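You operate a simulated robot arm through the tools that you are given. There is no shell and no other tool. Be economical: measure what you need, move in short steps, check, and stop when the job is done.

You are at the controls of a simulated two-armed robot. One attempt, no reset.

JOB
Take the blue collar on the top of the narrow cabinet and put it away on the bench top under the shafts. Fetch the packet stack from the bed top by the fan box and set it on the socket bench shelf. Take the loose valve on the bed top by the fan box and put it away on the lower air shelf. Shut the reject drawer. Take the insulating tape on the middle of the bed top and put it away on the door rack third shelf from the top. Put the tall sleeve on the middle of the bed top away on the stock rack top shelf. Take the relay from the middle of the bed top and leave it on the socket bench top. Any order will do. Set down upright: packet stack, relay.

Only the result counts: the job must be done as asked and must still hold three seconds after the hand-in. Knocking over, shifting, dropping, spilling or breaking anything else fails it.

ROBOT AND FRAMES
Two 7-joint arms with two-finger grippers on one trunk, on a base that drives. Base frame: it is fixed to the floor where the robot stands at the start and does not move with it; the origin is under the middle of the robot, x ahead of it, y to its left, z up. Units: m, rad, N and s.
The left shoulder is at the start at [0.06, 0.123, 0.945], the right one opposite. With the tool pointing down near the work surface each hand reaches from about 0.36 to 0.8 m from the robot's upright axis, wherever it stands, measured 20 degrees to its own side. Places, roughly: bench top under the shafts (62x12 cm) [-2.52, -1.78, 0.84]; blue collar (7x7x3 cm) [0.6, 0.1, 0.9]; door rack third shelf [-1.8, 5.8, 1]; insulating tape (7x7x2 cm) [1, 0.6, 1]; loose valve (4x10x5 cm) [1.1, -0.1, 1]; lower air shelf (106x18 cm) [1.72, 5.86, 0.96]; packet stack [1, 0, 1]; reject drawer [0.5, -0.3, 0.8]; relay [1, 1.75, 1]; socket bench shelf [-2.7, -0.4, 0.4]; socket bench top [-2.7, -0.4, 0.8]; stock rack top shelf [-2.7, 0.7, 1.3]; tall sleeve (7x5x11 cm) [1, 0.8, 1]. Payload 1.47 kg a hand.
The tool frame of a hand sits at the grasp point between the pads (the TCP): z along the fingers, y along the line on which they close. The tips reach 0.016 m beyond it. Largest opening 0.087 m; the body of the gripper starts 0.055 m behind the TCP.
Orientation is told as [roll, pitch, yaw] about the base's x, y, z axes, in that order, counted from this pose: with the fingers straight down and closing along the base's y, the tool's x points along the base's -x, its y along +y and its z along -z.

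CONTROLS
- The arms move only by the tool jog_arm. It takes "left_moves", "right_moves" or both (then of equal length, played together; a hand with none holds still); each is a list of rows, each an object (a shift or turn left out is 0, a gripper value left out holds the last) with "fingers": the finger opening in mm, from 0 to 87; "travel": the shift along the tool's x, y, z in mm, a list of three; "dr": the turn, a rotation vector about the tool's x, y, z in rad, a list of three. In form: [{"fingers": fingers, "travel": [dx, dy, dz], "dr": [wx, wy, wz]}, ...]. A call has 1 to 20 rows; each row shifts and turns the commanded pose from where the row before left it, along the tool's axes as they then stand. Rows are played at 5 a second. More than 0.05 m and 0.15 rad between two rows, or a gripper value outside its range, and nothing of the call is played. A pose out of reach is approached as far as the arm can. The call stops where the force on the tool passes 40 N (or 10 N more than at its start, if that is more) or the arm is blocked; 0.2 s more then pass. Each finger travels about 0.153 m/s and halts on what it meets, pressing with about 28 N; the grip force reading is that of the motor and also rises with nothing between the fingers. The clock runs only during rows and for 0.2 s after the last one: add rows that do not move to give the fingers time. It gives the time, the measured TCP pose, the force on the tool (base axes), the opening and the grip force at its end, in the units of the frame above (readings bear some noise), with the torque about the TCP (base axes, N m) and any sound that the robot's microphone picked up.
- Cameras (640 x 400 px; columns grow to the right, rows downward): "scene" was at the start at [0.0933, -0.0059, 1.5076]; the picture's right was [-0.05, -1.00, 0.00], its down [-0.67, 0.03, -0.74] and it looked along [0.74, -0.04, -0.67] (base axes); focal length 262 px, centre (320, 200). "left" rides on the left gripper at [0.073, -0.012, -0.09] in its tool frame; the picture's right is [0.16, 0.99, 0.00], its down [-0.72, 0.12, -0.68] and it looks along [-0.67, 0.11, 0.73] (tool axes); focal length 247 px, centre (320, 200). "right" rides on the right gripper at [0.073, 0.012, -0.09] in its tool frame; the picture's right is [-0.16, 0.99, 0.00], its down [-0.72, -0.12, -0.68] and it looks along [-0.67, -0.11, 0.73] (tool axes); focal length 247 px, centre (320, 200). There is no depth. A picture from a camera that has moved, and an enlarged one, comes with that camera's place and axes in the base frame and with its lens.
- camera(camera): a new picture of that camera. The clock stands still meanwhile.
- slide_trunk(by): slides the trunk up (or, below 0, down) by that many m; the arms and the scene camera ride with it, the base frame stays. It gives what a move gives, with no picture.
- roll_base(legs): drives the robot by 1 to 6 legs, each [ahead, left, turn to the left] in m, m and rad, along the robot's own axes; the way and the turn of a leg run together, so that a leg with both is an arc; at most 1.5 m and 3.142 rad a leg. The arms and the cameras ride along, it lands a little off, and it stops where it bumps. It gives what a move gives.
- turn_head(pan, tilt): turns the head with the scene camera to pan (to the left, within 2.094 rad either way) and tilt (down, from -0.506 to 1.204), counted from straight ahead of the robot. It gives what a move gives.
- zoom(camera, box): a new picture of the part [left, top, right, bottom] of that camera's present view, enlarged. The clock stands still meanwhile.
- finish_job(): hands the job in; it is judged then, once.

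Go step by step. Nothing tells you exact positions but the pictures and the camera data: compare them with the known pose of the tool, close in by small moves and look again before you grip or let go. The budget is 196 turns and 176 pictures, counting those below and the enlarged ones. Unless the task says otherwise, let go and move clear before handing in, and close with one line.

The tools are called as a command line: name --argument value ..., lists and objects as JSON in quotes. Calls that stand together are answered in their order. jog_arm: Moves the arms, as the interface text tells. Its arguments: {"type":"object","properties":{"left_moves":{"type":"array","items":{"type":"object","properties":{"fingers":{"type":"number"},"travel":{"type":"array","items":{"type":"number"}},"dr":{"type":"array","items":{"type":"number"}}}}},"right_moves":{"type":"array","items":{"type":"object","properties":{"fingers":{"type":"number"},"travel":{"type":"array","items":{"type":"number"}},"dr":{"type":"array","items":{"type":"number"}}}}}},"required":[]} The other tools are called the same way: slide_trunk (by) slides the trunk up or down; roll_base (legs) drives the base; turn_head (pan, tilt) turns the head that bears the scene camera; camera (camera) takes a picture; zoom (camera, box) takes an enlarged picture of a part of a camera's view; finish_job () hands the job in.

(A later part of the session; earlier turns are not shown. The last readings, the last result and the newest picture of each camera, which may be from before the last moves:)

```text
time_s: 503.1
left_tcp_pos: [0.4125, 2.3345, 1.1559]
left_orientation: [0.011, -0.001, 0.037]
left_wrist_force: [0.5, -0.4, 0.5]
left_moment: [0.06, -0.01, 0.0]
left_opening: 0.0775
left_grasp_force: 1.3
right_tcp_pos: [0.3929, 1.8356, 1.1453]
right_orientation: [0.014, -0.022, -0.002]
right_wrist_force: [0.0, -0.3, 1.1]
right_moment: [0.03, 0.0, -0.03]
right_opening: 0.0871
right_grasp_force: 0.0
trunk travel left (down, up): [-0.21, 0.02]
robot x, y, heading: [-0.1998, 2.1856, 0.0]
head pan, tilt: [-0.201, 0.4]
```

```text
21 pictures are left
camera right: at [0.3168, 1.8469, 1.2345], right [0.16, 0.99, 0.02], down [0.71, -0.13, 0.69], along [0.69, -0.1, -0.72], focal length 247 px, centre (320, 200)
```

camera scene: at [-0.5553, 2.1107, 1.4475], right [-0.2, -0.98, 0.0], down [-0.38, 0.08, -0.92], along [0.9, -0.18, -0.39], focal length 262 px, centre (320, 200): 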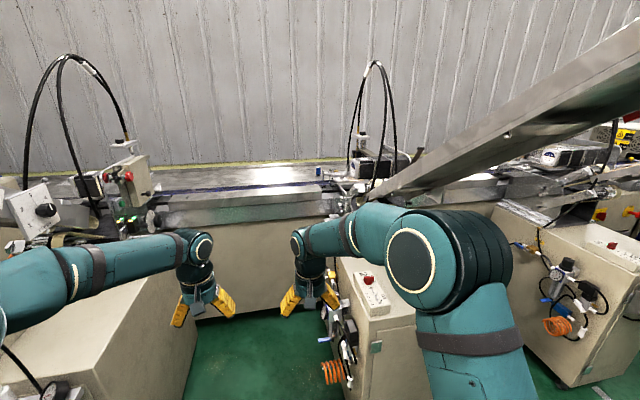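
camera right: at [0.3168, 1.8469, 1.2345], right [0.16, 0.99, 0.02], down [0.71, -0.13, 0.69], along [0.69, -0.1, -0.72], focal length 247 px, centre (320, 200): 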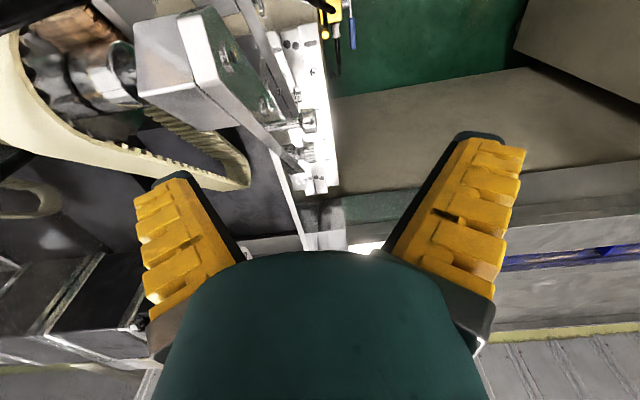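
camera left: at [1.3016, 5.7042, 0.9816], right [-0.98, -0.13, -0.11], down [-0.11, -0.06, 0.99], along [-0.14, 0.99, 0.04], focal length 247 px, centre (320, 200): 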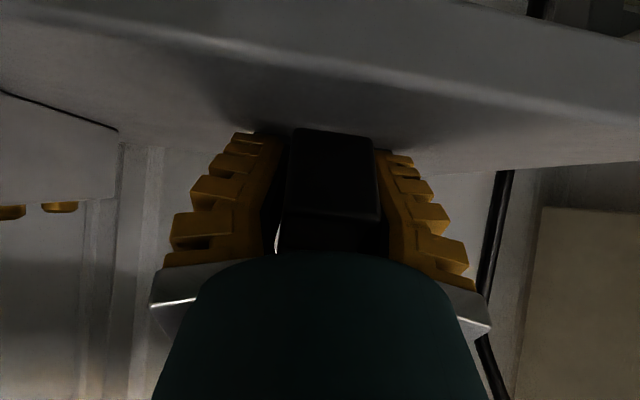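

The base was blocked, most likely by the left elbow near machine 1's panel. I'll return the right hand, back up slightly, stretch the left arm forward as I did in bay 2, and try again.

jog_arm --right_moves '[{"travel": [0, 42, 0]}, {"travel": [0, 42, 0]}, {"travel": [0, 42, 0]}, {"travel": [0, 42, 0]}, {"travel": [0, 42, 0]}, {"travel": [0, 42, 0]}]'

roll_base --legs '[[-0.08, -0.03, 0]]'

jog_arm --left_moves '[{"travel": [-40, -10, 0]}, {"travel": [-40, -10, 0]}, {"travel": [-40, -10, 0]}, {"travel": [-20, -5, 0]}]'

roll_base --legs '[[0.38, 0, 0], [0.2, 0, 0]]'

```text
time_s: 504.5
left_tcp_pos: [0.411, 2.3361, 1.1551]
left_orientation: [0.009, 0.0, 0.034]
left_wrist_force: [-0.4, 0.1, -0.7]
left_moment: [-0.01, 0.0, -0.02]
left_opening: 0.0773
left_grasp_force: 2.5
right_tcp_pos: [0.3924, 2.0904, 1.1473]
right_orientation: [0.012, -0.021, -0.001]
right_wrist_force: [0.5, -0.5, 0.1]
right_moment: [0.0, -0.02, 0.03]
right_opening: 0.0869
right_grasp_force: 0.0
trunk travel left (down, up): [-0.21, 0.02]
robot x, y, heading: [-0.1986, 2.1809, 0.002]
head pan, tilt: [-0.201, 0.4]
```

```text
time_s: 505.6
left_tcp_pos: [0.3322, 2.3058, 1.155]
left_orientation: [0.009, 0.0, 0.037]
left_wrist_force: [-0.9, 0.5, 0.5]
left_moment: [0.02, -0.01, -0.01]
left_opening: 0.0778
left_grasp_force: 2.1
right_tcp_pos: [0.3133, 2.0586, 1.1477]
right_orientation: [0.014, -0.02, -0.002]
right_wrist_force: [0.7, -0.7, 0.1]
right_moment: [-0.01, -0.02, 0.0]
right_opening: 0.0871
right_grasp_force: 0.1
trunk travel left (down, up): [-0.21, 0.02]
robot x, y, heading: [-0.2775, 2.1526, -0.004]
head pan, tilt: [-0.201, 0.4]
```

```text
time_s: 506.6
left_tcp_pos: [0.4685, 2.2764, 1.1542]
left_orientation: [0.008, 0.002, 0.038]
left_wrist_force: [-0.6, -0.4, 0.4]
left_moment: [-0.03, -0.03, 0.03]
left_opening: 0.0777
left_grasp_force: 1.5
left hand out of reach, approached as far as the arm can: row 4
right_tcp_pos: [0.3148, 2.0596, 1.1484]
right_orientation: [0.013, -0.021, -0.002]
right_wrist_force: [0.0, -0.8, -0.9]
right_moment: [0.02, -0.05, -0.02]
right_opening: 0.0871
right_grasp_force: 0.0
trunk travel left (down, up): [-0.21, 0.02]
robot x, y, heading: [-0.2764, 2.15, -0.002]
head pan, tilt: [-0.201, 0.4]
```

```text
time_s: 507.8
left_tcp_pos: [0.5523, 2.2742, 1.1548]
left_orientation: [0.007, -0.002, 0.033]
left_wrist_force: [-0.1, 0.0, 0.9]
left_moment: [-0.03, 0.01, 0.01]
left_opening: 0.0775
left_grasp_force: 1.7
right_tcp_pos: [0.3947, 2.0579, 1.1473]
right_orientation: [0.013, -0.02, -0.006]
right_wrist_force: [-0.3, -0.4, 0.4]
right_moment: [-0.03, 0.01, -0.04]
right_opening: 0.0869
right_grasp_force: 0.1
trunk travel left (down, up): [-0.21, 0.02]
robot x, y, heading: [-0.1954, 2.1538, -0.009]
head pan, tilt: [-0.201, 0.4]
stopped in leg 1: the robot was blocked; the commanded pose is now the measured one
```

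It blocked at the same x: machine 2's hanging hose fittings reach y≈1.95 here. I'll back off, move 10 cm left, and advance again.

roll_base --legs '[[-0.07, 0, 0.006], [0, 0.11, 0], [0.36, 0, 0], [0.22, 0, 0]]'

```text
time_s: 513.2
left_tcp_pos: [1.0607, 2.3903, 1.1556]
left_orientation: [0.007, -0.002, 0.041]
left_wrist_force: [-0.5, 0.3, 0.0]
left_moment: [0.01, 0.03, 0.05]
left_opening: 0.0776
left_grasp_force: 2.1
right_tcp_pos: [0.9061, 2.1717, 1.1495]
right_orientation: [0.016, -0.02, 0.002]
right_wrist_force: [0.4, 0.5, 0.7]
right_moment: [-0.03, 0.02, 0.04]
right_opening: 0.0869
right_grasp_force: 0.1
trunk travel left (down, up): [-0.21, 0.02]
robot x, y, heading: [0.3109, 2.2629, 0.002]
head pan, tilt: [-0.201, 0.4]
```

jog_arm --right_moves '[{"travel": [-6, -42, 0]}, {"travel": [-6, -42, 0]}, {"travel": [-6, -42, 0]}, {"travel": [-6, -42, 0]}, {"travel": [-6, -42, 0]}, {"travel": [-6, -42, 0]}, {"travel": [0, -42, 0]}]'

camera --camera "right"

```text
time_s: 514.9
left_tcp_pos: [1.0593, 2.3888, 1.1556]
left_orientation: [0.01, -0.004, 0.042]
left_wrist_force: [0.0, -0.4, 0.3]
left_moment: [0.03, -0.02, -0.01]
left_opening: 0.0779
left_grasp_force: 1.8
right_tcp_pos: [0.9407, 1.8775, 1.1454]
right_orientation: [0.014, -0.022, 0.001]
right_wrist_force: [-0.7, 0.1, -0.3]
right_moment: [0.0, -0.01, 0.01]
right_opening: 0.0872
right_grasp_force: 0.1
trunk travel left (down, up): [-0.21, 0.02]
robot x, y, heading: [0.3098, 2.2617, 0.003]
head pan, tilt: [-0.201, 0.4]
```

```text
20 pictures are left
camera right: at [0.8657, 1.8884, 1.2346], right [0.15, 0.99, 0.02], down [0.71, -0.12, 0.69], along [0.69, -0.1, -0.72], focal length 247 px, centre (320, 200)
```

right: 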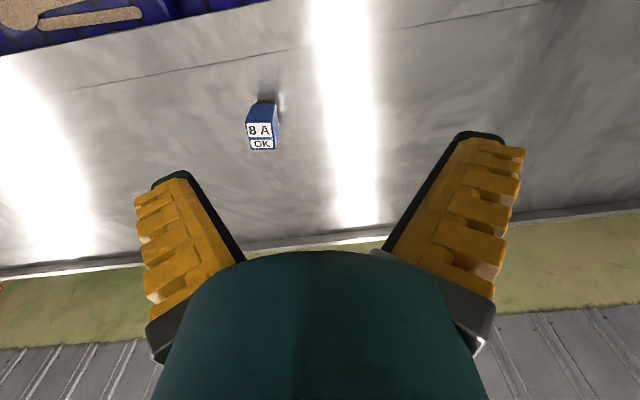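

The relay (blue, "8 A OK") is at about (0.995, 1.80), top at ~0.985. I'll move over it and descend partway.

jog_arm --right_moves '[{"travel": [-18, -25, 30]}, {"travel": [-18, -25, 30]}, {"travel": [-18, -25, 30], "dr": [0, 0, 0.1]}, {"travel": [0, 0, 25]}]'

camera --camera "right"

```text
time_s: 515.9
left_tcp_pos: [1.0606, 2.3901, 1.1548]
left_orientation: [0.007, -0.003, 0.042]
left_wrist_force: [-0.4, -0.2, -0.2]
left_moment: [-0.04, -0.02, 0.0]
left_opening: 0.0774
left_grasp_force: 1.9
right_tcp_pos: [0.9975, 1.805, 1.0305]
right_orientation: [0.016, -0.022, -0.097]
right_wrist_force: [0.2, -0.7, -0.3]
right_moment: [0.0, 0.04, 0.02]
right_opening: 0.0869
right_grasp_force: 0.1
trunk travel left (down, up): [-0.21, 0.02]
robot x, y, heading: [0.3121, 2.2604, 0.005]
head pan, tilt: [-0.201, 0.4]
```

```text
19 pictures are left
camera right: at [0.9236, 1.8232, 1.1197], right [0.25, 0.97, 0.02], down [0.69, -0.2, 0.69], along [0.67, -0.16, -0.72], focal length 247 px, centre (320, 200)
```

right: 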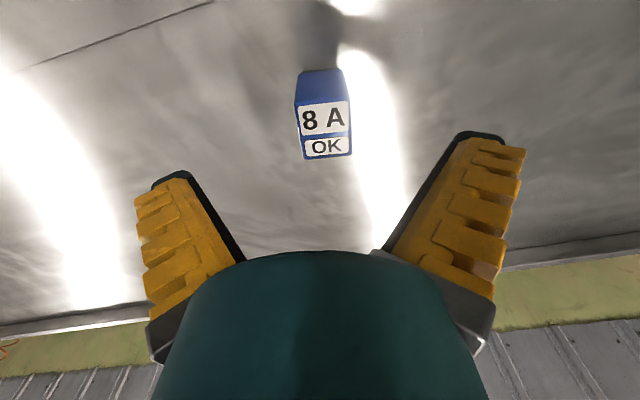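

jog_arm --right_moves '[{"travel": [2, 5, 20]}, {"travel": [0, 0, 20]}, {"travel": [0, 0, 12]}, {"travel": [0, 0, 5]}, {"fingers": 50}, {"fingers": 30}, {"fingers": 10}, {}, {}]'

jog_arm --right_moves '[{"travel": [0, 0, -8]}, {"travel": [0, 0, -20]}, {"travel": [0, 0, -30]}, {"travel": [0, 0, -35]}, {"travel": [5, 20, -35]}]'

camera --camera "right"

```text
time_s: 517.9
left_tcp_pos: [1.0597, 2.3907, 1.1558]
left_orientation: [0.006, -0.004, 0.042]
left_wrist_force: [0.5, 0.4, -0.3]
left_moment: [-0.01, 0.02, 0.0]
left_opening: 0.0774
left_grasp_force: 1.8
right_tcp_pos: [0.9984, 1.8114, 0.9748]
right_orientation: [0.016, -0.022, -0.097]
right_wrist_force: [0.3, 0.2, 7.6]
right_moment: [0.02, 0.05, -0.04]
right_opening: 0.0187
right_grasp_force: 28.0
trunk travel left (down, up): [-0.21, 0.02]
robot x, y, heading: [0.3126, 2.2659, -0.0]
head pan, tilt: [-0.201, 0.4]
```

```text
time_s: 519.0
left_tcp_pos: [1.0585, 2.3923, 1.1562]
left_orientation: [0.009, -0.004, 0.043]
left_wrist_force: [-0.1, 1.2, 0.7]
left_moment: [0.0, 0.0, -0.03]
left_opening: 0.0778
left_grasp_force: 2.3
right_tcp_pos: [0.9913, 1.8304, 1.1007]
right_orientation: [0.016, -0.02, -0.097]
right_wrist_force: [0.3, 0.0, -0.1]
right_moment: [-0.02, -0.05, -0.03]
right_opening: 0.0168
right_grasp_force: 28.2
trunk travel left (down, up): [-0.21, 0.02]
robot x, y, heading: [0.3109, 2.2618, 0.002]
head pan, tilt: [-0.201, 0.4]
```

```text
18 pictures are left
camera right: at [0.9168, 1.8485, 1.1908], right [0.25, 0.97, 0.02], down [0.69, -0.19, 0.69], along [0.67, -0.16, -0.72], focal length 247 px, centre (320, 200)
```

right: 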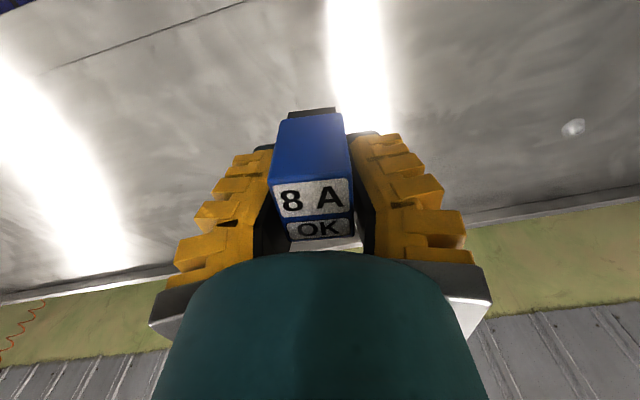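

The relay is held upright. I'll bring it back in front, leave the bay with the trunk low, and drive to the socket bench.

jog_arm --right_moves '[{"travel": [10, 42, -6]}, {"travel": [10, 42, -6]}, {"travel": [10, 42, -6]}, {"travel": [10, 42, -6], "dr": [0, 0, -0.1]}, {"travel": [10, 42, -6]}, {"travel": [10, 42, -6]}, {"travel": [10, 42, -6]}, {"travel": [10, 42, -6]}]'

roll_base --legs '[[-0.56, 0, 0]]'

slide_trunk --by -0.2

roll_base --legs '[[0, -0.06, 0], [-1.35, 0, 0], [0, -1.35, 0], [0, -1.35, 0], [0, 0, 3.139]]'

slide_trunk --by 0.2

```text
time_s: 520.9
left_tcp_pos: [1.0598, 2.392, 1.1556]
left_orientation: [0.008, -0.004, 0.042]
left_wrist_force: [-0.4, 0.9, -0.2]
left_moment: [0.0, -0.01, 0.01]
left_opening: 0.0777
left_grasp_force: 2.1
right_tcp_pos: [0.9273, 2.1695, 1.1523]
right_orientation: [0.011, -0.022, 0.004]
right_wrist_force: [-0.5, 0.8, 0.0]
right_moment: [-0.02, 0.01, 0.03]
right_opening: 0.0168
right_grasp_force: 28.3
trunk travel left (down, up): [-0.21, 0.02]
robot x, y, heading: [0.3117, 2.2577, 0.003]
head pan, tilt: [-0.201, 0.4]
```

```text
time_s: 524.0
left_tcp_pos: [0.5016, 2.3868, 1.1563]
left_orientation: [0.006, -0.002, 0.038]
left_wrist_force: [-0.8, 0.5, -0.4]
left_moment: [-0.02, 0.0, 0.0]
left_opening: 0.0773
left_grasp_force: 1.8
right_tcp_pos: [0.3684, 2.1653, 1.1525]
right_orientation: [0.013, -0.023, -0.002]
right_wrist_force: [-0.5, 0.4, -0.6]
right_moment: [0.0, 0.0, 0.01]
right_opening: 0.0168
right_grasp_force: 28.2
trunk travel left (down, up): [-0.21, 0.02]
robot x, y, heading: [-0.2467, 2.2625, -0.003]
head pan, tilt: [-0.201, 0.4]
```

```text
time_s: 526.2
left_tcp_pos: [0.5021, 2.3863, 0.9553]
left_orientation: [0.009, -0.002, 0.037]
left_wrist_force: [0.6, 0.3, 0.9]
left_moment: [0.02, -0.01, -0.01]
left_opening: 0.0774
left_grasp_force: 2.0
right_tcp_pos: [0.3697, 2.1662, 0.9518]
right_orientation: [0.012, -0.023, -0.001]
right_wrist_force: [0.0, -0.3, -0.4]
right_moment: [0.01, -0.03, -0.04]
right_opening: 0.0167
right_grasp_force: 28.0
trunk travel left (down, up): [-0.01, 0.22]
robot x, y, heading: [-0.2477, 2.2622, -0.003]
head pan, tilt: [-0.201, 0.4]
```

```text
time_s: 539.7
left_tcp_pos: [-0.8579, 1.7099, 0.9593]
left_orientation: [0.031, -0.007, 0.094]
left_wrist_force: [-0.2, 0.5, 0.2]
left_moment: [-0.02, -0.01, 0.0]
left_opening: 0.0776
left_grasp_force: 1.9
right_tcp_pos: [-0.9922, 1.4556, 0.9547]
right_orientation: [0.011, -0.025, -0.004]
right_wrist_force: [0.1, -0.3, -0.9]
right_moment: [-0.01, 0.01, -0.01]
right_opening: 0.0167
right_grasp_force: 27.9
trunk travel left (down, up): [-0.01, 0.22]
robot x, y, heading: [-1.6045, 1.5518, 0.002]
head pan, tilt: [-0.201, 0.4]
stopped in leg 3: the robot was blocked; the commanded pose is now the measured one
```

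```text
time_s: 541.2
left_tcp_pos: [-0.893, 1.7102, 0.9999]
left_orientation: [0.063, 0.173, 0.087]
left_wrist_force: [0.8, 0.6, 0.0]
left_moment: [-0.03, -0.02, 0.03]
left_opening: 0.0775
left_grasp_force: 1.4
right_tcp_pos: [-1.0011, 1.4614, 1.1136]
right_orientation: [0.01, -0.032, 0.008]
right_wrist_force: [-0.4, -2.1, -0.8]
right_moment: [0.09, 0.03, -0.02]
right_opening: 0.0168
right_grasp_force: 27.9
trunk travel left (down, up): [-0.164, 0.066]
robot x, y, heading: [-1.6088, 1.5517, 0.008]
head pan, tilt: [-0.201, 0.4]
stopped: the arm was blocked; the commanded pose is now the measured one
```

My outstretched left hand caught the chute post while sidling. I'll lower the trunk again, move off the post, and retreat in x before continuing.

slide_trunk --by -0.155

roll_base --legs '[[0, 0.06, 0]]'

roll_base --legs '[[-0.35, 0, 0]]'

turn_head --pan 0.2 --tilt 0.3

camera --camera "scene"

```text
time_s: 543.0
left_tcp_pos: [-0.8851, 1.7093, 0.862]
left_orientation: [0.052, 0.134, 0.085]
left_wrist_force: [2.4, 12.5, 6.1]
left_moment: [-1.3, -0.2, 0.87]
left_opening: 0.0775
left_grasp_force: 1.5
right_tcp_pos: [-1.0017, 1.4629, 0.9608]
right_orientation: [0.01, -0.039, 0.006]
right_wrist_force: [-0.3, -0.5, -1.1]
right_moment: [0.01, -0.05, 0.01]
right_opening: 0.0167
right_grasp_force: 28.1
trunk travel left (down, up): [-0.009, 0.221]
robot x, y, heading: [-1.5994, 1.552, 0.005]
head pan, tilt: [-0.201, 0.4]
```

```text
time_s: 544.2
left_tcp_pos: [-0.8796, 1.7614, 0.838]
left_orientation: [0.061, 0.176, 0.076]
left_wrist_force: [-0.9, 0.5, 0.1]
left_moment: [0.01, 0.01, 0.0]
left_opening: 0.0775
left_grasp_force: 2.0
right_tcp_pos: [-0.9895, 1.5208, 0.9498]
right_orientation: [0.011, -0.022, 0.006]
right_wrist_force: [-0.2, -0.2, -0.8]
right_moment: [0.01, 0.02, -0.01]
right_opening: 0.0166
right_grasp_force: 28.0
trunk travel left (down, up): [-0.009, 0.221]
robot x, y, heading: [-1.6015, 1.6116, 0.003]
head pan, tilt: [-0.201, 0.4]
```

```text
time_s: 546.5
left_tcp_pos: [-1.2185, 1.7576, 0.8379]
left_orientation: [0.061, 0.177, 0.073]
left_wrist_force: [1.0, 0.3, -0.6]
left_moment: [0.0, 0.03, 0.01]
left_opening: 0.0776
left_grasp_force: 1.4
right_tcp_pos: [-1.3301, 1.515, 0.9507]
right_orientation: [0.013, -0.022, 0.003]
right_wrist_force: [0.1, 0.2, -0.8]
right_moment: [-0.02, 0.03, 0.01]
right_opening: 0.0165
right_grasp_force: 27.9
trunk travel left (down, up): [-0.009, 0.221]
robot x, y, heading: [-1.9398, 1.614, 0.001]
head pan, tilt: [-0.201, 0.4]
stopped in leg 1: the robot was blocked; the commanded pose is now the measured one
```

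```text
time_s: 547.4
left_tcp_pos: [-1.2198, 1.7587, 0.8388]
left_orientation: [0.062, 0.177, 0.073]
left_wrist_force: [-1.0, 0.5, 0.6]
left_moment: [-0.01, 0.01, 0.01]
left_opening: 0.0775
left_grasp_force: 1.4
right_tcp_pos: [-1.3306, 1.5166, 0.952]
right_orientation: [0.013, -0.023, 0.003]
right_wrist_force: [0.9, 0.0, -0.9]
right_moment: [-0.01, -0.04, 0.01]
right_opening: 0.0168
right_grasp_force: 28.0
trunk travel left (down, up): [-0.009, 0.221]
robot x, y, heading: [-1.9481, 1.6118, 0.002]
head pan, tilt: [0.201, 0.3]
```

```text
17 pictures are left
camera scene: at [-1.8437, 1.6276, 1.4554], right [0.2, -0.98, 0.0], down [-0.29, -0.06, -0.96], along [0.94, 0.19, -0.3], focal length 262 px, centre (320, 200)
```

scene: 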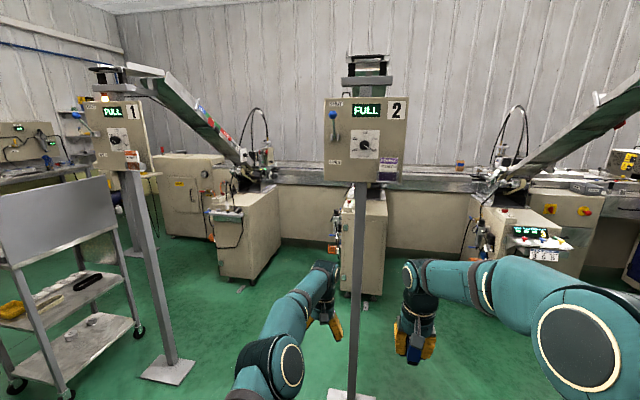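

The posts and panels are all standing. I'll move off the bench behind me, draw both hands in, and then sidle along the aisle.

roll_base --legs '[[0.09, 0, 0]]'

jog_arm --left_moves '[{"travel": [40, 0, -25], "dr": [0, 0.09, 0]}, {"travel": [40, 0, -25], "dr": [0, 0.09, 0]}, {"travel": [40, 5, -25]}, {"travel": [40, 5, -25]}, {"travel": [40, 5, 0]}]' --right_moves '[{"travel": [30, -5, 0]}, {"travel": [30, -5, 0]}, {"travel": [30, -5, 0]}, {"travel": [30, -5, 0]}, {"travel": [30, -5, 0]}]'

roll_base --legs '[[0.13, 0, 0], [0, -1.1, 0], [0, -1.02, 0], [0, 0, 3.139]]'

slide_trunk --by 0.2

```text
time_s: 548.5
left_tcp_pos: [-1.1301, 1.7577, 0.8368]
left_orientation: [0.063, 0.178, 0.073]
left_wrist_force: [0.2, -1.0, -0.4]
left_moment: [0.03, 0.05, 0.01]
left_opening: 0.0778
left_grasp_force: 1.8
right_tcp_pos: [-1.2416, 1.5164, 0.9502]
right_orientation: [0.014, -0.022, 0.004]
right_wrist_force: [-0.2, -0.2, -0.5]
right_moment: [-0.02, 0.02, 0.03]
right_opening: 0.0167
right_grasp_force: 28.0
trunk travel left (down, up): [-0.009, 0.221]
robot x, y, heading: [-1.8578, 1.611, -0.001]
head pan, tilt: [0.201, 0.3]
```

```text
time_s: 549.7
left_tcp_pos: [-1.2939, 1.752, 0.9965]
left_orientation: [0.063, 0.352, 0.085]
left_wrist_force: [0.3, 0.2, 0.6]
left_moment: [-0.01, 0.0, -0.01]
left_opening: 0.0778
left_grasp_force: 1.7
right_tcp_pos: [-1.3932, 1.4908, 0.9494]
right_orientation: [0.012, -0.024, 0.003]
right_wrist_force: [0.7, 0.6, -0.1]
right_moment: [-0.01, -0.04, -0.02]
right_opening: 0.0167
right_grasp_force: 28.2
trunk travel left (down, up): [-0.009, 0.221]
robot x, y, heading: [-1.8555, 1.6087, 0.005]
head pan, tilt: [0.201, 0.3]
```

```text
time_s: 576.7
left_tcp_pos: [-2.2599, -0.6595, 0.9932]
left_orientation: [0.064, 0.357, -3.02]
left_wrist_force: [0.3, 0.0, 0.8]
left_moment: [-0.01, -0.02, 0.0]
left_opening: 0.0777
left_grasp_force: 1.8
right_tcp_pos: [-2.17, -0.3931, 0.9477]
right_orientation: [0.015, -0.022, -3.102]
right_wrist_force: [0.2, -0.3, -0.4]
right_moment: [-0.02, 0.0, -0.03]
right_opening: 0.0166
right_grasp_force: 28.1
trunk travel left (down, up): [-0.009, 0.221]
robot x, y, heading: [-1.7043, -0.4986, -3.101]
head pan, tilt: [0.201, 0.3]
```

```text
time_s: 578.9
left_tcp_pos: [-2.2615, -0.6603, 1.1951]
left_orientation: [0.064, 0.356, -3.019]
left_wrist_force: [-0.3, 0.0, 0.1]
left_moment: [-0.01, 0.04, -0.03]
left_opening: 0.0778
left_grasp_force: 2.1
right_tcp_pos: [-2.1713, -0.3932, 1.1466]
right_orientation: [0.014, -0.02, -3.103]
right_wrist_force: [-0.2, 0.1, -0.6]
right_moment: [0.03, 0.02, -0.01]
right_opening: 0.0168
right_grasp_force: 27.9
trunk travel left (down, up): [-0.209, 0.021]
robot x, y, heading: [-1.7005, -0.498, -3.105]
head pan, tilt: [0.201, 0.3]
```

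I'm in front of the socket bench again. I'll correct the heading, step closer, and extend the relay over the free front part of the bench top.

jog_arm --left_moves '[{"travel": [30, 0, 0], "dr": [0, -0.12, 0]}, {"travel": [30, 0, 0], "dr": [0, -0.12, 0]}, {"travel": [30, 0, 0], "dr": [0, -0.116, 0]}]'

roll_base --legs '[[0.17, 0, -0.04]]'

jog_arm --right_moves '[{"travel": [-40, 0, 20]}, {"travel": [-40, 0, 25]}, {"travel": [-40, 0, 25]}, {"travel": [-40, 0, 25]}, {"travel": [-40, 0, 25]}, {"travel": [-20, 0, 40]}, {"travel": [0, 0, 35]}]'

turn_head --pan 0 --tilt 0.8

camera --camera "scene"

```text
time_s: 579.7
left_tcp_pos: [-2.1703, -0.6495, 1.2142]
left_orientation: [0.059, -0.005, -3.043]
left_wrist_force: [0.4, 0.6, 0.7]
left_moment: [0.02, 0.09, -0.01]
left_opening: 0.0777
left_grasp_force: 2.1
right_tcp_pos: [-2.1683, -0.3937, 1.1486]
right_orientation: [0.014, -0.026, -3.101]
right_wrist_force: [0.4, -0.4, 0.0]
right_moment: [0.01, 0.06, -0.04]
right_opening: 0.0166
right_grasp_force: 27.8
trunk travel left (down, up): [-0.209, 0.021]
robot x, y, heading: [-1.6998, -0.4966, -3.106]
head pan, tilt: [0.201, 0.3]
```

```text
time_s: 581.1
left_tcp_pos: [-2.3482, -0.6349, 1.2146]
left_orientation: [0.06, 0.002, -3.084]
left_wrist_force: [-0.3, 0.8, 0.0]
left_moment: [0.03, 0.0, 0.01]
left_opening: 0.0775
left_grasp_force: 2.1
right_tcp_pos: [-2.3357, -0.378, 1.148]
right_orientation: [0.014, -0.021, 3.143]
right_wrist_force: [-0.2, -0.1, 0.3]
right_moment: [-0.01, -0.01, -0.02]
right_opening: 0.0168
right_grasp_force: 28.5
trunk travel left (down, up): [-0.209, 0.021]
robot x, y, heading: [-1.8745, -0.5009, 3.141]
head pan, tilt: [0.201, 0.3]
```

```text
time_s: 582.7
left_tcp_pos: [-2.3472, -0.6358, 1.2143]
left_orientation: [0.059, 0.0, -3.084]
left_wrist_force: [0.0, 0.5, -0.3]
left_moment: [0.02, -0.02, 0.02]
left_opening: 0.0777
left_grasp_force: 2.0
right_tcp_pos: [-2.5617, -0.3799, 0.9595]
right_orientation: [0.015, -0.024, 3.143]
right_wrist_force: [0.5, -0.2, -0.6]
right_moment: [0.01, -0.02, 0.04]
right_opening: 0.0168
right_grasp_force: 28.6
trunk travel left (down, up): [-0.209, 0.021]
robot x, y, heading: [-1.8734, -0.4994, 3.138]
head pan, tilt: [0.201, 0.3]
```

```text
time_s: 583.6
left_tcp_pos: [-2.3491, -0.6348, 1.2155]
left_orientation: [0.06, 0.0, -3.084]
left_wrist_force: [-0.2, 0.1, 0.3]
left_moment: [0.02, 0.01, 0.01]
left_opening: 0.0776
left_grasp_force: 1.7
right_tcp_pos: [-2.5591, -0.38, 0.9593]
right_orientation: [0.015, -0.022, 3.143]
right_wrist_force: [0.0, -0.3, 0.0]
right_moment: [0.01, 0.0, 0.02]
right_opening: 0.017
right_grasp_force: 28.0
trunk travel left (down, up): [-0.209, 0.021]
robot x, y, heading: [-1.8714, -0.5038, 3.138]
head pan, tilt: [0.0, 0.799]
```

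```text
16 pictures are left
camera scene: at [-1.9625, -0.5016, 1.6111], right [0.0, 1.0, 0.0], down [0.72, 0.0, -0.7], along [-0.7, 0.0, -0.72], focal length 262 px, centre (320, 200)
```

scene: 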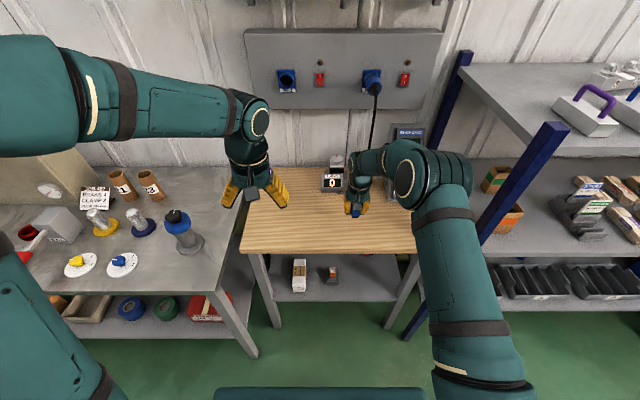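

The spot under the relay is free. I'll level the tool and lower until contact.

jog_arm --right_moves '[{"travel": [0, 0, 20], "dr": [-0.014, 0.022, 0]}, {"travel": [0, 0, 18]}, {"travel": [0, 0, 10]}, {"travel": [0, 0, 4]}, {"travel": [0, 0, 3]}, {"travel": [0, 0, 3]}, {"travel": [0, 0, 3]}, {"travel": [0, 0, 3]}, {"travel": [0, 0, 3]}]'

camera --camera "right"

```text
time_s: 585.6
left_tcp_pos: [-2.3483, -0.6351, 1.2148]
left_orientation: [0.06, 0.0, -3.084]
left_wrist_force: [0.2, -0.4, 0.8]
left_moment: [0.0, 0.03, 0.0]
left_opening: 0.0776
left_grasp_force: 1.2
right_tcp_pos: [-2.5599, -0.3816, 0.8904]
right_orientation: [0.028, 0.0, 3.141]
right_wrist_force: [-0.2, -0.2, 0.8]
right_moment: [-0.02, 0.03, 0.0]
right_opening: 0.0169
right_grasp_force: 27.7
trunk travel left (down, up): [-0.209, 0.021]
robot x, y, heading: [-1.8722, -0.498, 3.144]
head pan, tilt: [0.0, 0.799]
```

```text
15 pictures are left
camera right: at [-2.4886, -0.3899, 0.9815], right [-0.16, -0.99, 0.03], down [-0.72, 0.13, 0.68], along [-0.67, 0.09, -0.74], focal length 247 px, centre (320, 200)
```

right: 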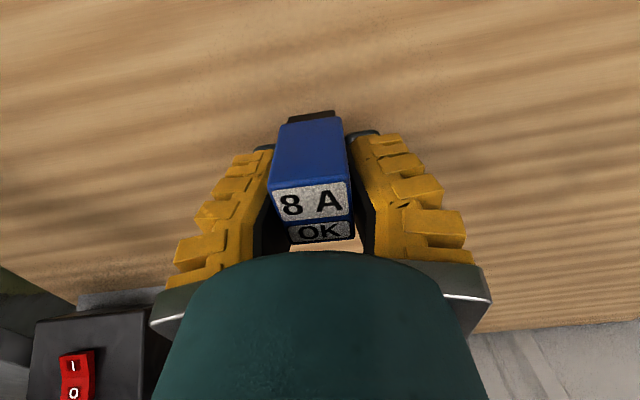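

jog_arm --right_moves '[{"travel": [0, 0, 3], "dr": [0.028, 0, 0]}, {"travel": [0, 0, 3]}, {"travel": [0, 0, 3]}, {"travel": [0, 0, 2]}, {"travel": [0, 0, 2]}, {"travel": [0, 0, 2]}, {"travel": [0, 0, 2]}]'

```text
time_s: 587.2
left_tcp_pos: [-2.3472, -0.6346, 1.2161]
left_orientation: [0.06, -0.001, -3.083]
left_wrist_force: [0.8, 1.0, 0.4]
left_moment: [0.02, -0.02, 0.01]
left_opening: 0.0777
left_grasp_force: 1.4
right_tcp_pos: [-2.5587, -0.3821, 0.876]
right_orientation: [0.001, -0.001, 3.142]
right_wrist_force: [2.0, 0.1, 8.0]
right_moment: [-0.01, -0.02, -0.02]
right_opening: 0.0181
right_grasp_force: 27.9
trunk travel left (down, up): [-0.209, 0.021]
robot x, y, heading: [-1.8695, -0.4999, 3.137]
head pan, tilt: [0.0, 0.799]
```

The relay touches the bench (8 N). I'll release and rise straight up.

jog_arm --right_moves '[{"fingers": 25}, {"fingers": 40}, {"fingers": 60}, {}, {"travel": [0, 0, -20]}, {"travel": [0, 0, -40]}, {"travel": [0, 0, -45]}, {"travel": [0, 0, -45]}, {"travel": [0, 0, -45]}, {"travel": [40, 0, -20]}, {"travel": [45, 0, 0]}, {"travel": [45, 0, 0]}]'

camera --camera "right"

```text
time_s: 589.9
left_tcp_pos: [-2.3461, -0.6344, 1.216]
left_orientation: [0.06, -0.002, -3.083]
left_wrist_force: [0.4, -0.2, -0.6]
left_moment: [0.02, 0.0, 0.01]
left_opening: 0.0779
left_grasp_force: 2.4
right_tcp_pos: [-2.4275, -0.3825, 1.09]
right_orientation: [-0.001, -0.001, -3.141]
right_wrist_force: [-0.4, 0.6, 0.7]
right_moment: [0.0, -0.01, 0.02]
right_opening: 0.0646
right_grasp_force: 3.1
trunk travel left (down, up): [-0.209, 0.021]
robot x, y, heading: [-1.8718, -0.4985, 3.139]
head pan, tilt: [0.0, 0.799]
```

```text
14 pictures are left
camera right: at [-2.3561, -0.3931, 1.1804], right [-0.16, -0.99, 0.0], down [-0.72, 0.12, 0.68], along [-0.67, 0.11, -0.73], focal length 247 px, centre (320, 200)
```

right: 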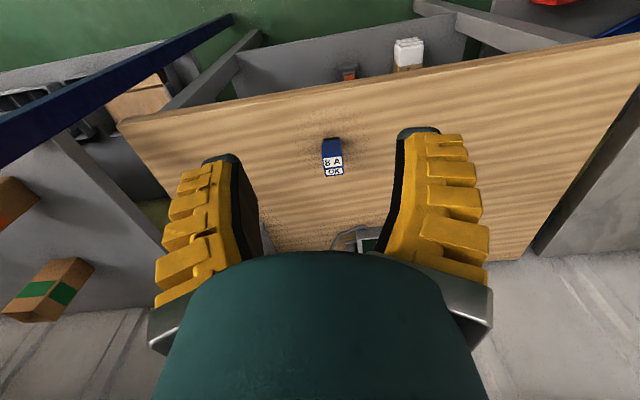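

The relay stands upright on the bench top. Last is the tall sleeve: I'll back off, turn round, and go to bay 2 with the trunk low.

roll_base --legs '[[-0.27, 0, 0], [0, 0, -3.139], [0, 1.0, 0], [0, 0.55, 0]]'

slide_trunk --by -0.2

jog_arm --left_moves '[{"travel": [-40, 0, 12]}, {"travel": [-40, 0, 12]}, {"travel": [-40, 0, 12]}, {"travel": [-40, 0, 12]}, {"travel": [-40, 0, 12]}, {"travel": [-25, 0, 0]}]' --right_moves '[{"fingers": 87, "travel": [-20, 5, -10]}, {"travel": [-20, 5, -10]}, {"travel": [-20, 5, -10]}, {"travel": [-20, 5, -10]}, {"travel": [-15, 5, -10]}, {}]'

```text
time_s: 612.7
left_tcp_pos: [-1.1201, 1.1838, 1.2143]
left_orientation: [0.06, 0.002, 0.05]
left_wrist_force: [1.0, -0.6, 0.4]
left_moment: [0.01, 0.0, 0.02]
left_opening: 0.0777
left_grasp_force: 2.1
right_tcp_pos: [-1.0404, 0.931, 1.088]
right_orientation: [-0.002, -0.001, -0.008]
right_wrist_force: [0.5, -0.8, 0.2]
right_moment: [0.02, -0.01, 0.02]
right_opening: 0.0647
right_grasp_force: 3.3
trunk travel left (down, up): [-0.209, 0.021]
robot x, y, heading: [-1.5998, 1.0551, -0.011]
head pan, tilt: [0.0, 0.799]
```

```text
time_s: 614.9
left_tcp_pos: [-1.1202, 1.1833, 1.0153]
left_orientation: [0.059, 0.001, 0.05]
left_wrist_force: [0.6, 0.5, -0.3]
left_moment: [0.03, 0.03, 0.0]
left_opening: 0.0776
left_grasp_force: 2.2
right_tcp_pos: [-1.0406, 0.9301, 0.8903]
right_orientation: [-0.002, 0.0, -0.006]
right_wrist_force: [-0.2, -1.1, 0.5]
right_moment: [0.0, -0.03, 0.0]
right_opening: 0.0649
right_grasp_force: 3.9
trunk travel left (down, up): [-0.009, 0.221]
robot x, y, heading: [-1.5998, 1.0543, -0.012]
head pan, tilt: [0.0, 0.799]
```

```text
time_s: 616.3
left_tcp_pos: [-0.894, 1.1988, 0.955]
left_orientation: [0.06, 0.002, 0.05]
left_wrist_force: [0.2, -0.6, -0.5]
left_moment: [-0.04, 0.01, -0.01]
left_opening: 0.0775
left_grasp_force: 1.8
right_tcp_pos: [-0.9446, 0.956, 0.9391]
right_orientation: [-0.002, -0.001, -0.006]
right_wrist_force: [-0.1, 0.0, -0.6]
right_moment: [0.03, 0.01, -0.01]
right_opening: 0.087
right_grasp_force: 0.0
trunk travel left (down, up): [-0.009, 0.221]
robot x, y, heading: [-1.5979, 1.0543, -0.01]
head pan, tilt: [0.0, 0.799]
```

roll_base --legs '[[0.95, 0, 0.01], [0, 0.085, 0], [0.45, 0, 0]]'

slide_trunk --by 0.22

roll_base --legs '[[0.3, 0, 0], [0.23, -0.01, 0]]'

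jog_arm --right_moves '[{"travel": [0, -40, -10]}, {"travel": [0, -40, 0]}, {"travel": [0, -40, 0]}, {"travel": [0, -40, 0]}]'

camera --camera "right"

```text
time_s: 624.6
left_tcp_pos: [0.4991, 1.2757, 0.9538]
left_orientation: [0.059, 0.0, 0.055]
left_wrist_force: [0.9, -0.4, 0.3]
left_moment: [0.0, -0.03, -0.01]
left_opening: 0.0776
left_grasp_force: 2.5
right_tcp_pos: [0.4508, 1.0319, 0.9373]
right_orientation: [0.0, 0.0, -0.004]
right_wrist_force: [0.4, 0.5, 0.3]
right_moment: [0.0, -0.02, -0.01]
right_opening: 0.0868
right_grasp_force: 0.1
trunk travel left (down, up): [-0.009, 0.221]
robot x, y, heading: [-0.2016, 1.1262, -0.007]
head pan, tilt: [0.0, 0.799]
```

```text
time_s: 626.9
left_tcp_pos: [0.4988, 1.2742, 1.175]
left_orientation: [0.059, -0.001, 0.055]
left_wrist_force: [0.1, 0.0, 0.2]
left_moment: [-0.03, 0.02, 0.01]
left_opening: 0.0777
left_grasp_force: 2.0
right_tcp_pos: [0.449, 1.0291, 1.1584]
right_orientation: [0.0, -0.001, -0.006]
right_wrist_force: [-0.9, -0.4, 0.1]
right_moment: [-0.03, -0.01, 0.01]
right_opening: 0.0871
right_grasp_force: 0.1
trunk travel left (down, up): [-0.229, 0.001]
robot x, y, heading: [-0.2022, 1.1303, -0.007]
head pan, tilt: [0.0, 0.799]
```

```text
time_s: 630.3
left_tcp_pos: [1.0319, 1.2608, 1.1745]
left_orientation: [0.06, 0.001, 0.051]
left_wrist_force: [0.3, -0.3, 0.0]
left_moment: [0.01, 0.01, 0.04]
left_opening: 0.0775
left_grasp_force: 2.2
right_tcp_pos: [0.9818, 1.0177, 1.1588]
right_orientation: [-0.001, 0.0, -0.005]
right_wrist_force: [0.2, 0.4, -0.2]
right_moment: [0.01, 0.04, 0.01]
right_opening: 0.087
right_grasp_force: 0.1
trunk travel left (down, up): [-0.229, 0.001]
robot x, y, heading: [0.3302, 1.1126, -0.008]
head pan, tilt: [0.0, 0.799]
```

```text
time_s: 631.3
left_tcp_pos: [1.0315, 1.2592, 1.1737]
left_orientation: [0.062, -0.001, 0.051]
left_wrist_force: [-0.5, 0.4, 0.0]
left_moment: [0.02, 0.0, 0.0]
left_opening: 0.0774
left_grasp_force: 1.6
right_tcp_pos: [0.9807, 0.8559, 1.1694]
right_orientation: [-0.001, -0.001, -0.003]
right_wrist_force: [0.2, -0.1, -1.0]
right_moment: [0.0, 0.02, -0.02]
right_opening: 0.0872
right_grasp_force: 0.1
trunk travel left (down, up): [-0.229, 0.001]
robot x, y, heading: [0.331, 1.1131, -0.003]
head pan, tilt: [0.0, 0.799]
```

```text
13 pictures are left
camera right: at [0.9062, 0.8685, 1.2597], right [0.16, 0.99, 0.0], down [0.72, -0.12, 0.68], along [0.67, -0.11, -0.73], focal length 247 px, centre (320, 200)
```

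right: 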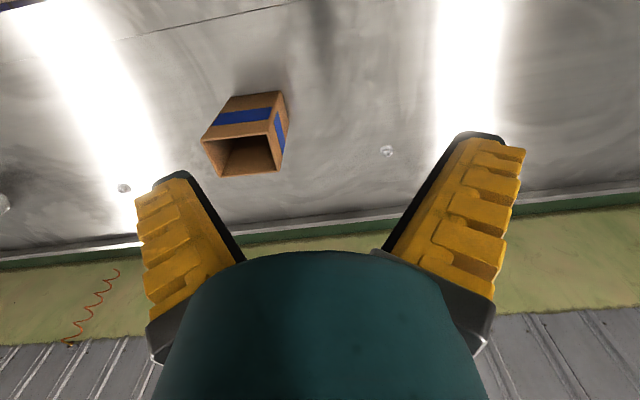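

The sleeve's rim gives a centre of about (1.033, 0.766): 7 cm along y, 5 cm along x, top at 1.04. I'll centre above it and check before straddling it.

jog_arm --right_moves '[{"travel": [-18, -30, 10]}, {"travel": [-18, -30, 10]}, {"travel": [-16, -30, 20]}, {"travel": [0, 0, 40]}, {"travel": [0, 0, 10]}]'

camera --camera "right"

```text
time_s: 632.5
left_tcp_pos: [1.0309, 1.262, 1.1755]
left_orientation: [0.058, 0.001, 0.051]
left_wrist_force: [0.5, -0.5, -0.6]
left_moment: [0.02, -0.01, 0.01]
left_opening: 0.0778
left_grasp_force: 1.9
right_tcp_pos: [1.0309, 0.7664, 1.0765]
right_orientation: [-0.001, -0.001, -0.006]
right_wrist_force: [0.8, -0.4, 0.3]
right_moment: [0.03, 0.01, 0.01]
right_opening: 0.0869
right_grasp_force: 0.1
trunk travel left (down, up): [-0.229, 0.001]
robot x, y, heading: [0.3268, 1.1128, -0.007]
head pan, tilt: [0.0, 0.799]
```

```text
12 pictures are left
camera right: at [0.9575, 0.7799, 1.1689], right [0.16, 0.99, 0.0], down [0.72, -0.12, 0.68], along [0.67, -0.11, -0.73], focal length 247 px, centre (320, 200)
```

right: 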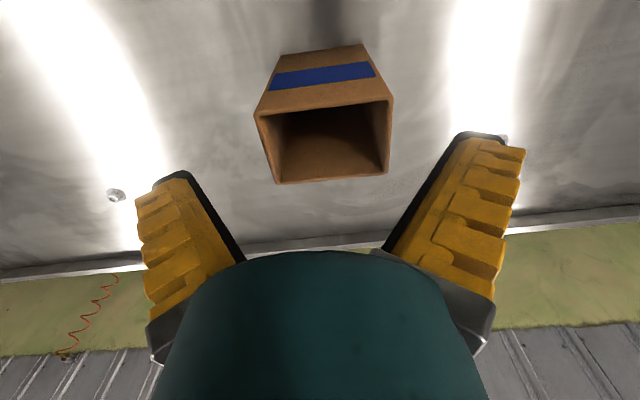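

jog_arm --right_moves '[{"travel": [-3, 6, 0], "dr": [0, 0, 0.055]}, {"travel": [0, 0, 20]}, {"travel": [0, 0, 20]}, {"travel": [0, 0, 20]}, {"travel": [0, 0, 14]}]'

camera --camera "right"

```text
time_s: 633.7
left_tcp_pos: [1.029, 1.2613, 1.1753]
left_orientation: [0.059, -0.001, 0.052]
left_wrist_force: [-0.2, -0.9, 0.5]
left_moment: [0.02, 0.0, 0.01]
left_opening: 0.0775
left_grasp_force: 1.7
right_tcp_pos: [1.039, 0.7731, 1.0176]
right_orientation: [-0.001, -0.019, -0.06]
right_wrist_force: [-6.1, 1.4, 21.7]
right_moment: [0.28, 0.23, 0.13]
right_opening: 0.081
right_grasp_force: 26.6
trunk travel left (down, up): [-0.229, 0.001]
robot x, y, heading: [0.3291, 1.112, -0.008]
head pan, tilt: [0.0, 0.799]
stopped in row 5 (right hand): the force on the tool passed its limit at 41 N (the readings are from after the stop); the commanded pose is now the measured one
```

```text
11 pictures are left
camera right: at [0.9636, 0.7906, 1.107], right [0.22, 0.98, 0.0], down [0.7, -0.16, 0.69], along [0.68, -0.15, -0.72], focal length 247 px, centre (320, 200)
```

right: 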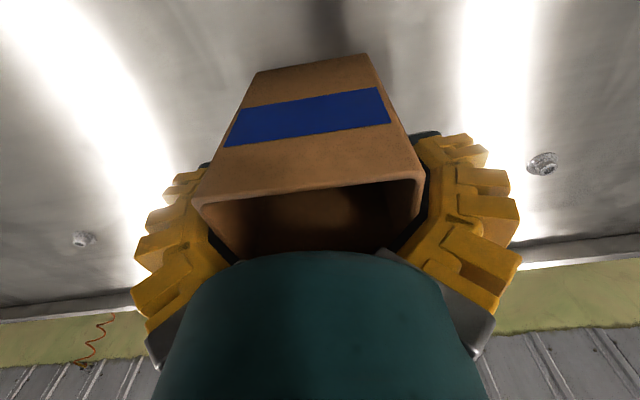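

The sleeve is straddled and its rim touches the palm. I'll ease up 4 mm, close, and lift.

jog_arm --right_moves '[{"travel": [0, 0, -4]}, {"fingers": 60}, {"fingers": 40}, {"fingers": 20}, {}, {"travel": [0, 0, -10]}, {"travel": [0, 0, -20]}, {"travel": [0, 0, -30]}, {"travel": [0, 0, -30]}]'

camera --camera "right"

```text
time_s: 635.7
left_tcp_pos: [1.0298, 1.2614, 1.1743]
left_orientation: [0.06, -0.001, 0.052]
left_wrist_force: [0.2, -1.2, 0.1]
left_moment: [-0.01, 0.0, -0.01]
left_opening: 0.0777
left_grasp_force: 1.8
right_tcp_pos: [1.037, 0.7731, 1.1071]
right_orientation: [-0.002, -0.012, -0.061]
right_wrist_force: [0.6, -0.3, -0.7]
right_moment: [0.01, 0.02, -0.01]
right_opening: 0.0773
right_grasp_force: 28.0
trunk travel left (down, up): [-0.229, 0.001]
robot x, y, heading: [0.3297, 1.1179, -0.005]
head pan, tilt: [0.0, 0.799]
```

```text
10 pictures are left
camera right: at [0.9628, 0.7909, 1.1972], right [0.22, 0.98, 0.0], down [0.71, -0.16, 0.69], along [0.67, -0.15, -0.72], focal length 247 px, centre (320, 200)
```

right: 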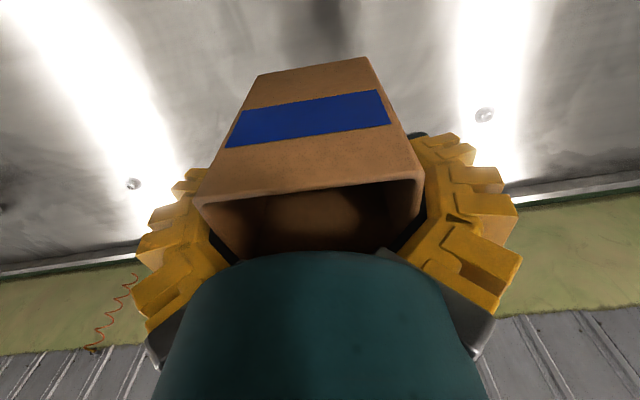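

The sleeve is held. I'll bring it in front, leave the bay, and turn toward the stock rack.

jog_arm --right_moves '[{"travel": [18, 40, -12]}, {"travel": [18, 40, -12]}, {"travel": [18, 40, -12]}, {"travel": [18, 40, -12]}, {"travel": [18, 40, -12], "dr": [0, 0, -0.055]}, {"travel": [18, 40, -12]}]'

roll_base --legs '[[-0.56, 0.01, 0]]'

slide_trunk --by -0.2

roll_base --legs '[[0, -0.06, 0], [-1.3, 0, 0]]'

jog_arm --left_moves '[{"travel": [40, 0, -10]}, {"travel": [40, 0, -10]}, {"travel": [40, 0, -10]}, {"travel": [40, 0, -10]}, {"travel": [40, 0, -10]}]' --right_moves '[{"travel": [20, 0, -10]}, {"travel": [20, 0, -10]}, {"travel": [20, 0, -10]}, {"travel": [20, 0, -10]}, {"travel": [20, 0, -10]}]'

roll_base --legs '[[0, -0.35, 0], [0, 0, -1.57], [0, 0, -1.565]]'

slide_trunk --by 0.22

turn_head --pan 0 --tilt 0.35

camera --camera "scene"

```text
time_s: 637.1
left_tcp_pos: [1.0301, 1.2616, 1.1749]
left_orientation: [0.059, -0.001, 0.053]
left_wrist_force: [0.4, -0.4, -0.3]
left_moment: [-0.01, -0.02, 0.03]
left_opening: 0.0777
left_grasp_force: 1.9
right_tcp_pos: [0.941, 1.0212, 1.1787]
right_orientation: [-0.002, -0.016, -0.005]
right_wrist_force: [-0.8, 0.9, 0.1]
right_moment: [0.01, -0.03, 0.03]
right_opening: 0.0769
right_grasp_force: 27.8
trunk travel left (down, up): [-0.229, 0.001]
robot x, y, heading: [0.3298, 1.1139, -0.009]
head pan, tilt: [0.0, 0.799]
```

```text
time_s: 640.3
left_tcp_pos: [0.4672, 1.2764, 1.1745]
left_orientation: [0.059, -0.001, 0.054]
left_wrist_force: [1.3, 0.1, 0.8]
left_moment: [0.02, -0.02, -0.01]
left_opening: 0.0772
left_grasp_force: 1.7
right_tcp_pos: [0.3802, 1.0335, 1.1778]
right_orientation: [-0.004, -0.013, -0.004]
right_wrist_force: [0.2, 0.6, -0.7]
right_moment: [0.01, -0.01, 0.0]
right_opening: 0.0761
right_grasp_force: 28.2
trunk travel left (down, up): [-0.229, 0.001]
robot x, y, heading: [-0.232, 1.1269, -0.008]
head pan, tilt: [0.0, 0.799]
```

```text
time_s: 642.5
left_tcp_pos: [0.4686, 1.2749, 0.9738]
left_orientation: [0.059, 0.002, 0.055]
left_wrist_force: [-0.1, 0.0, -0.2]
left_moment: [-0.05, 0.03, 0.01]
left_opening: 0.0778
left_grasp_force: 1.4
right_tcp_pos: [0.3799, 1.0332, 0.977]
right_orientation: [-0.004, -0.015, -0.002]
right_wrist_force: [-0.3, 0.2, 0.1]
right_moment: [0.01, -0.01, -0.02]
right_opening: 0.0759
right_grasp_force: 27.9
trunk travel left (down, up): [-0.029, 0.201]
robot x, y, heading: [-0.2338, 1.1271, -0.007]
head pan, tilt: [0.0, 0.799]
```

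```text
time_s: 649.8
left_tcp_pos: [-0.8191, 1.2215, 0.9745]
left_orientation: [0.057, 0.0, 0.053]
left_wrist_force: [-0.8, -0.1, 0.6]
left_moment: [0.02, 0.0, 0.0]
left_opening: 0.0775
left_grasp_force: 2.0
right_tcp_pos: [-0.9052, 0.9796, 0.9768]
right_orientation: [-0.003, -0.014, -0.005]
right_wrist_force: [-1.0, 0.5, -0.6]
right_moment: [-0.01, -0.03, -0.03]
right_opening: 0.0755
right_grasp_force: 28.2
trunk travel left (down, up): [-0.029, 0.201]
robot x, y, heading: [-1.5218, 1.077, -0.001]
head pan, tilt: [0.0, 0.799]
```

```text
time_s: 651.0
left_tcp_pos: [-1.0191, 1.2088, 1.0247]
left_orientation: [0.058, 0.0, 0.057]
left_wrist_force: [-0.8, -0.4, 0.3]
left_moment: [-0.02, -0.05, 0.0]
left_opening: 0.0775
left_grasp_force: 2.2
right_tcp_pos: [-1.0078, 0.981, 1.0261]
right_orientation: [-0.003, -0.015, -0.005]
right_wrist_force: [0.3, -0.9, -0.1]
right_moment: [-0.01, -0.01, 0.01]
right_opening: 0.0759
right_grasp_force: 27.9
trunk travel left (down, up): [-0.029, 0.201]
robot x, y, heading: [-1.5197, 1.0727, -0.008]
head pan, tilt: [0.0, 0.799]
```

```text
time_s: 662.3
left_tcp_pos: [-2.0251, 0.5943, 1.0241]
left_orientation: [0.057, 0.002, -3.099]
left_wrist_force: [0.6, 0.1, -0.2]
left_moment: [-0.04, -0.03, 0.03]
left_opening: 0.0776
left_grasp_force: 1.7
right_tcp_pos: [-2.0337, 0.8219, 1.025]
right_orientation: [-0.004, -0.014, 3.125]
right_wrist_force: [0.5, 0.3, -0.2]
right_moment: [0.01, -0.01, -0.02]
right_opening: 0.0763
right_grasp_force: 27.6
trunk travel left (down, up): [-0.029, 0.201]
robot x, y, heading: [-1.5213, 0.7234, 3.125]
head pan, tilt: [0.0, 0.799]
```

```text
time_s: 664.5
left_tcp_pos: [-2.0262, 0.5947, 1.2255]
left_orientation: [0.059, -0.001, -3.099]
left_wrist_force: [0.0, 0.2, 0.5]
left_moment: [0.0, -0.02, 0.03]
left_opening: 0.0775
left_grasp_force: 1.8
right_tcp_pos: [-2.0332, 0.8238, 1.2265]
right_orientation: [-0.004, -0.015, 3.126]
right_wrist_force: [0.5, 0.0, -0.5]
right_moment: [-0.01, 0.0, -0.04]
right_opening: 0.0763
right_grasp_force: 27.9
right hand out of reach, approached as far as the arm can: row 1
trunk travel left (down, up): [-0.23, 0.0]
robot x, y, heading: [-1.5235, 0.7249, 3.122]
head pan, tilt: [0.0, 0.799]
```

```text
time_s: 665.4
left_tcp_pos: [-2.0265, 0.5947, 1.2256]
left_orientation: [0.057, 0.0, -3.1]
left_wrist_force: [0.1, 0.7, -1.0]
left_moment: [0.03, 0.03, 0.0]
left_opening: 0.0775
left_grasp_force: 1.9
right_tcp_pos: [-2.0332, 0.8229, 1.2265]
right_orientation: [-0.004, -0.014, 3.124]
right_wrist_force: [0.6, -0.7, -0.8]
right_moment: [-0.01, 0.04, 0.0]
right_opening: 0.0763
right_grasp_force: 28.2
trunk travel left (down, up): [-0.23, 0.0]
robot x, y, heading: [-1.5221, 0.7241, 3.123]
head pan, tilt: [0.0, 0.351]
```

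```text
9 pictures are left
camera scene: at [-1.6253, 0.7239, 1.672], right [0.02, 1.0, 0.0], down [0.34, -0.01, -0.94], along [-0.94, 0.02, -0.34], focal length 262 px, centre (320, 200)
```

scene: 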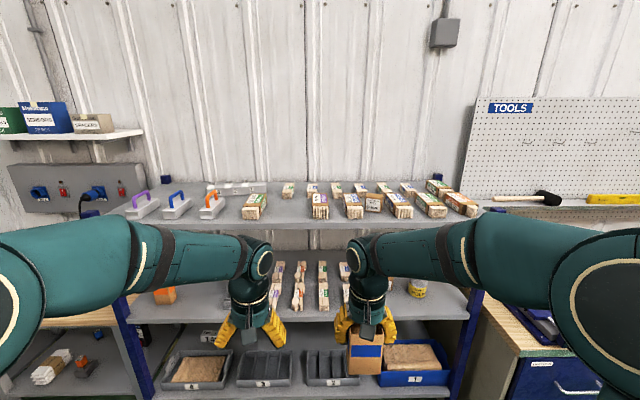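

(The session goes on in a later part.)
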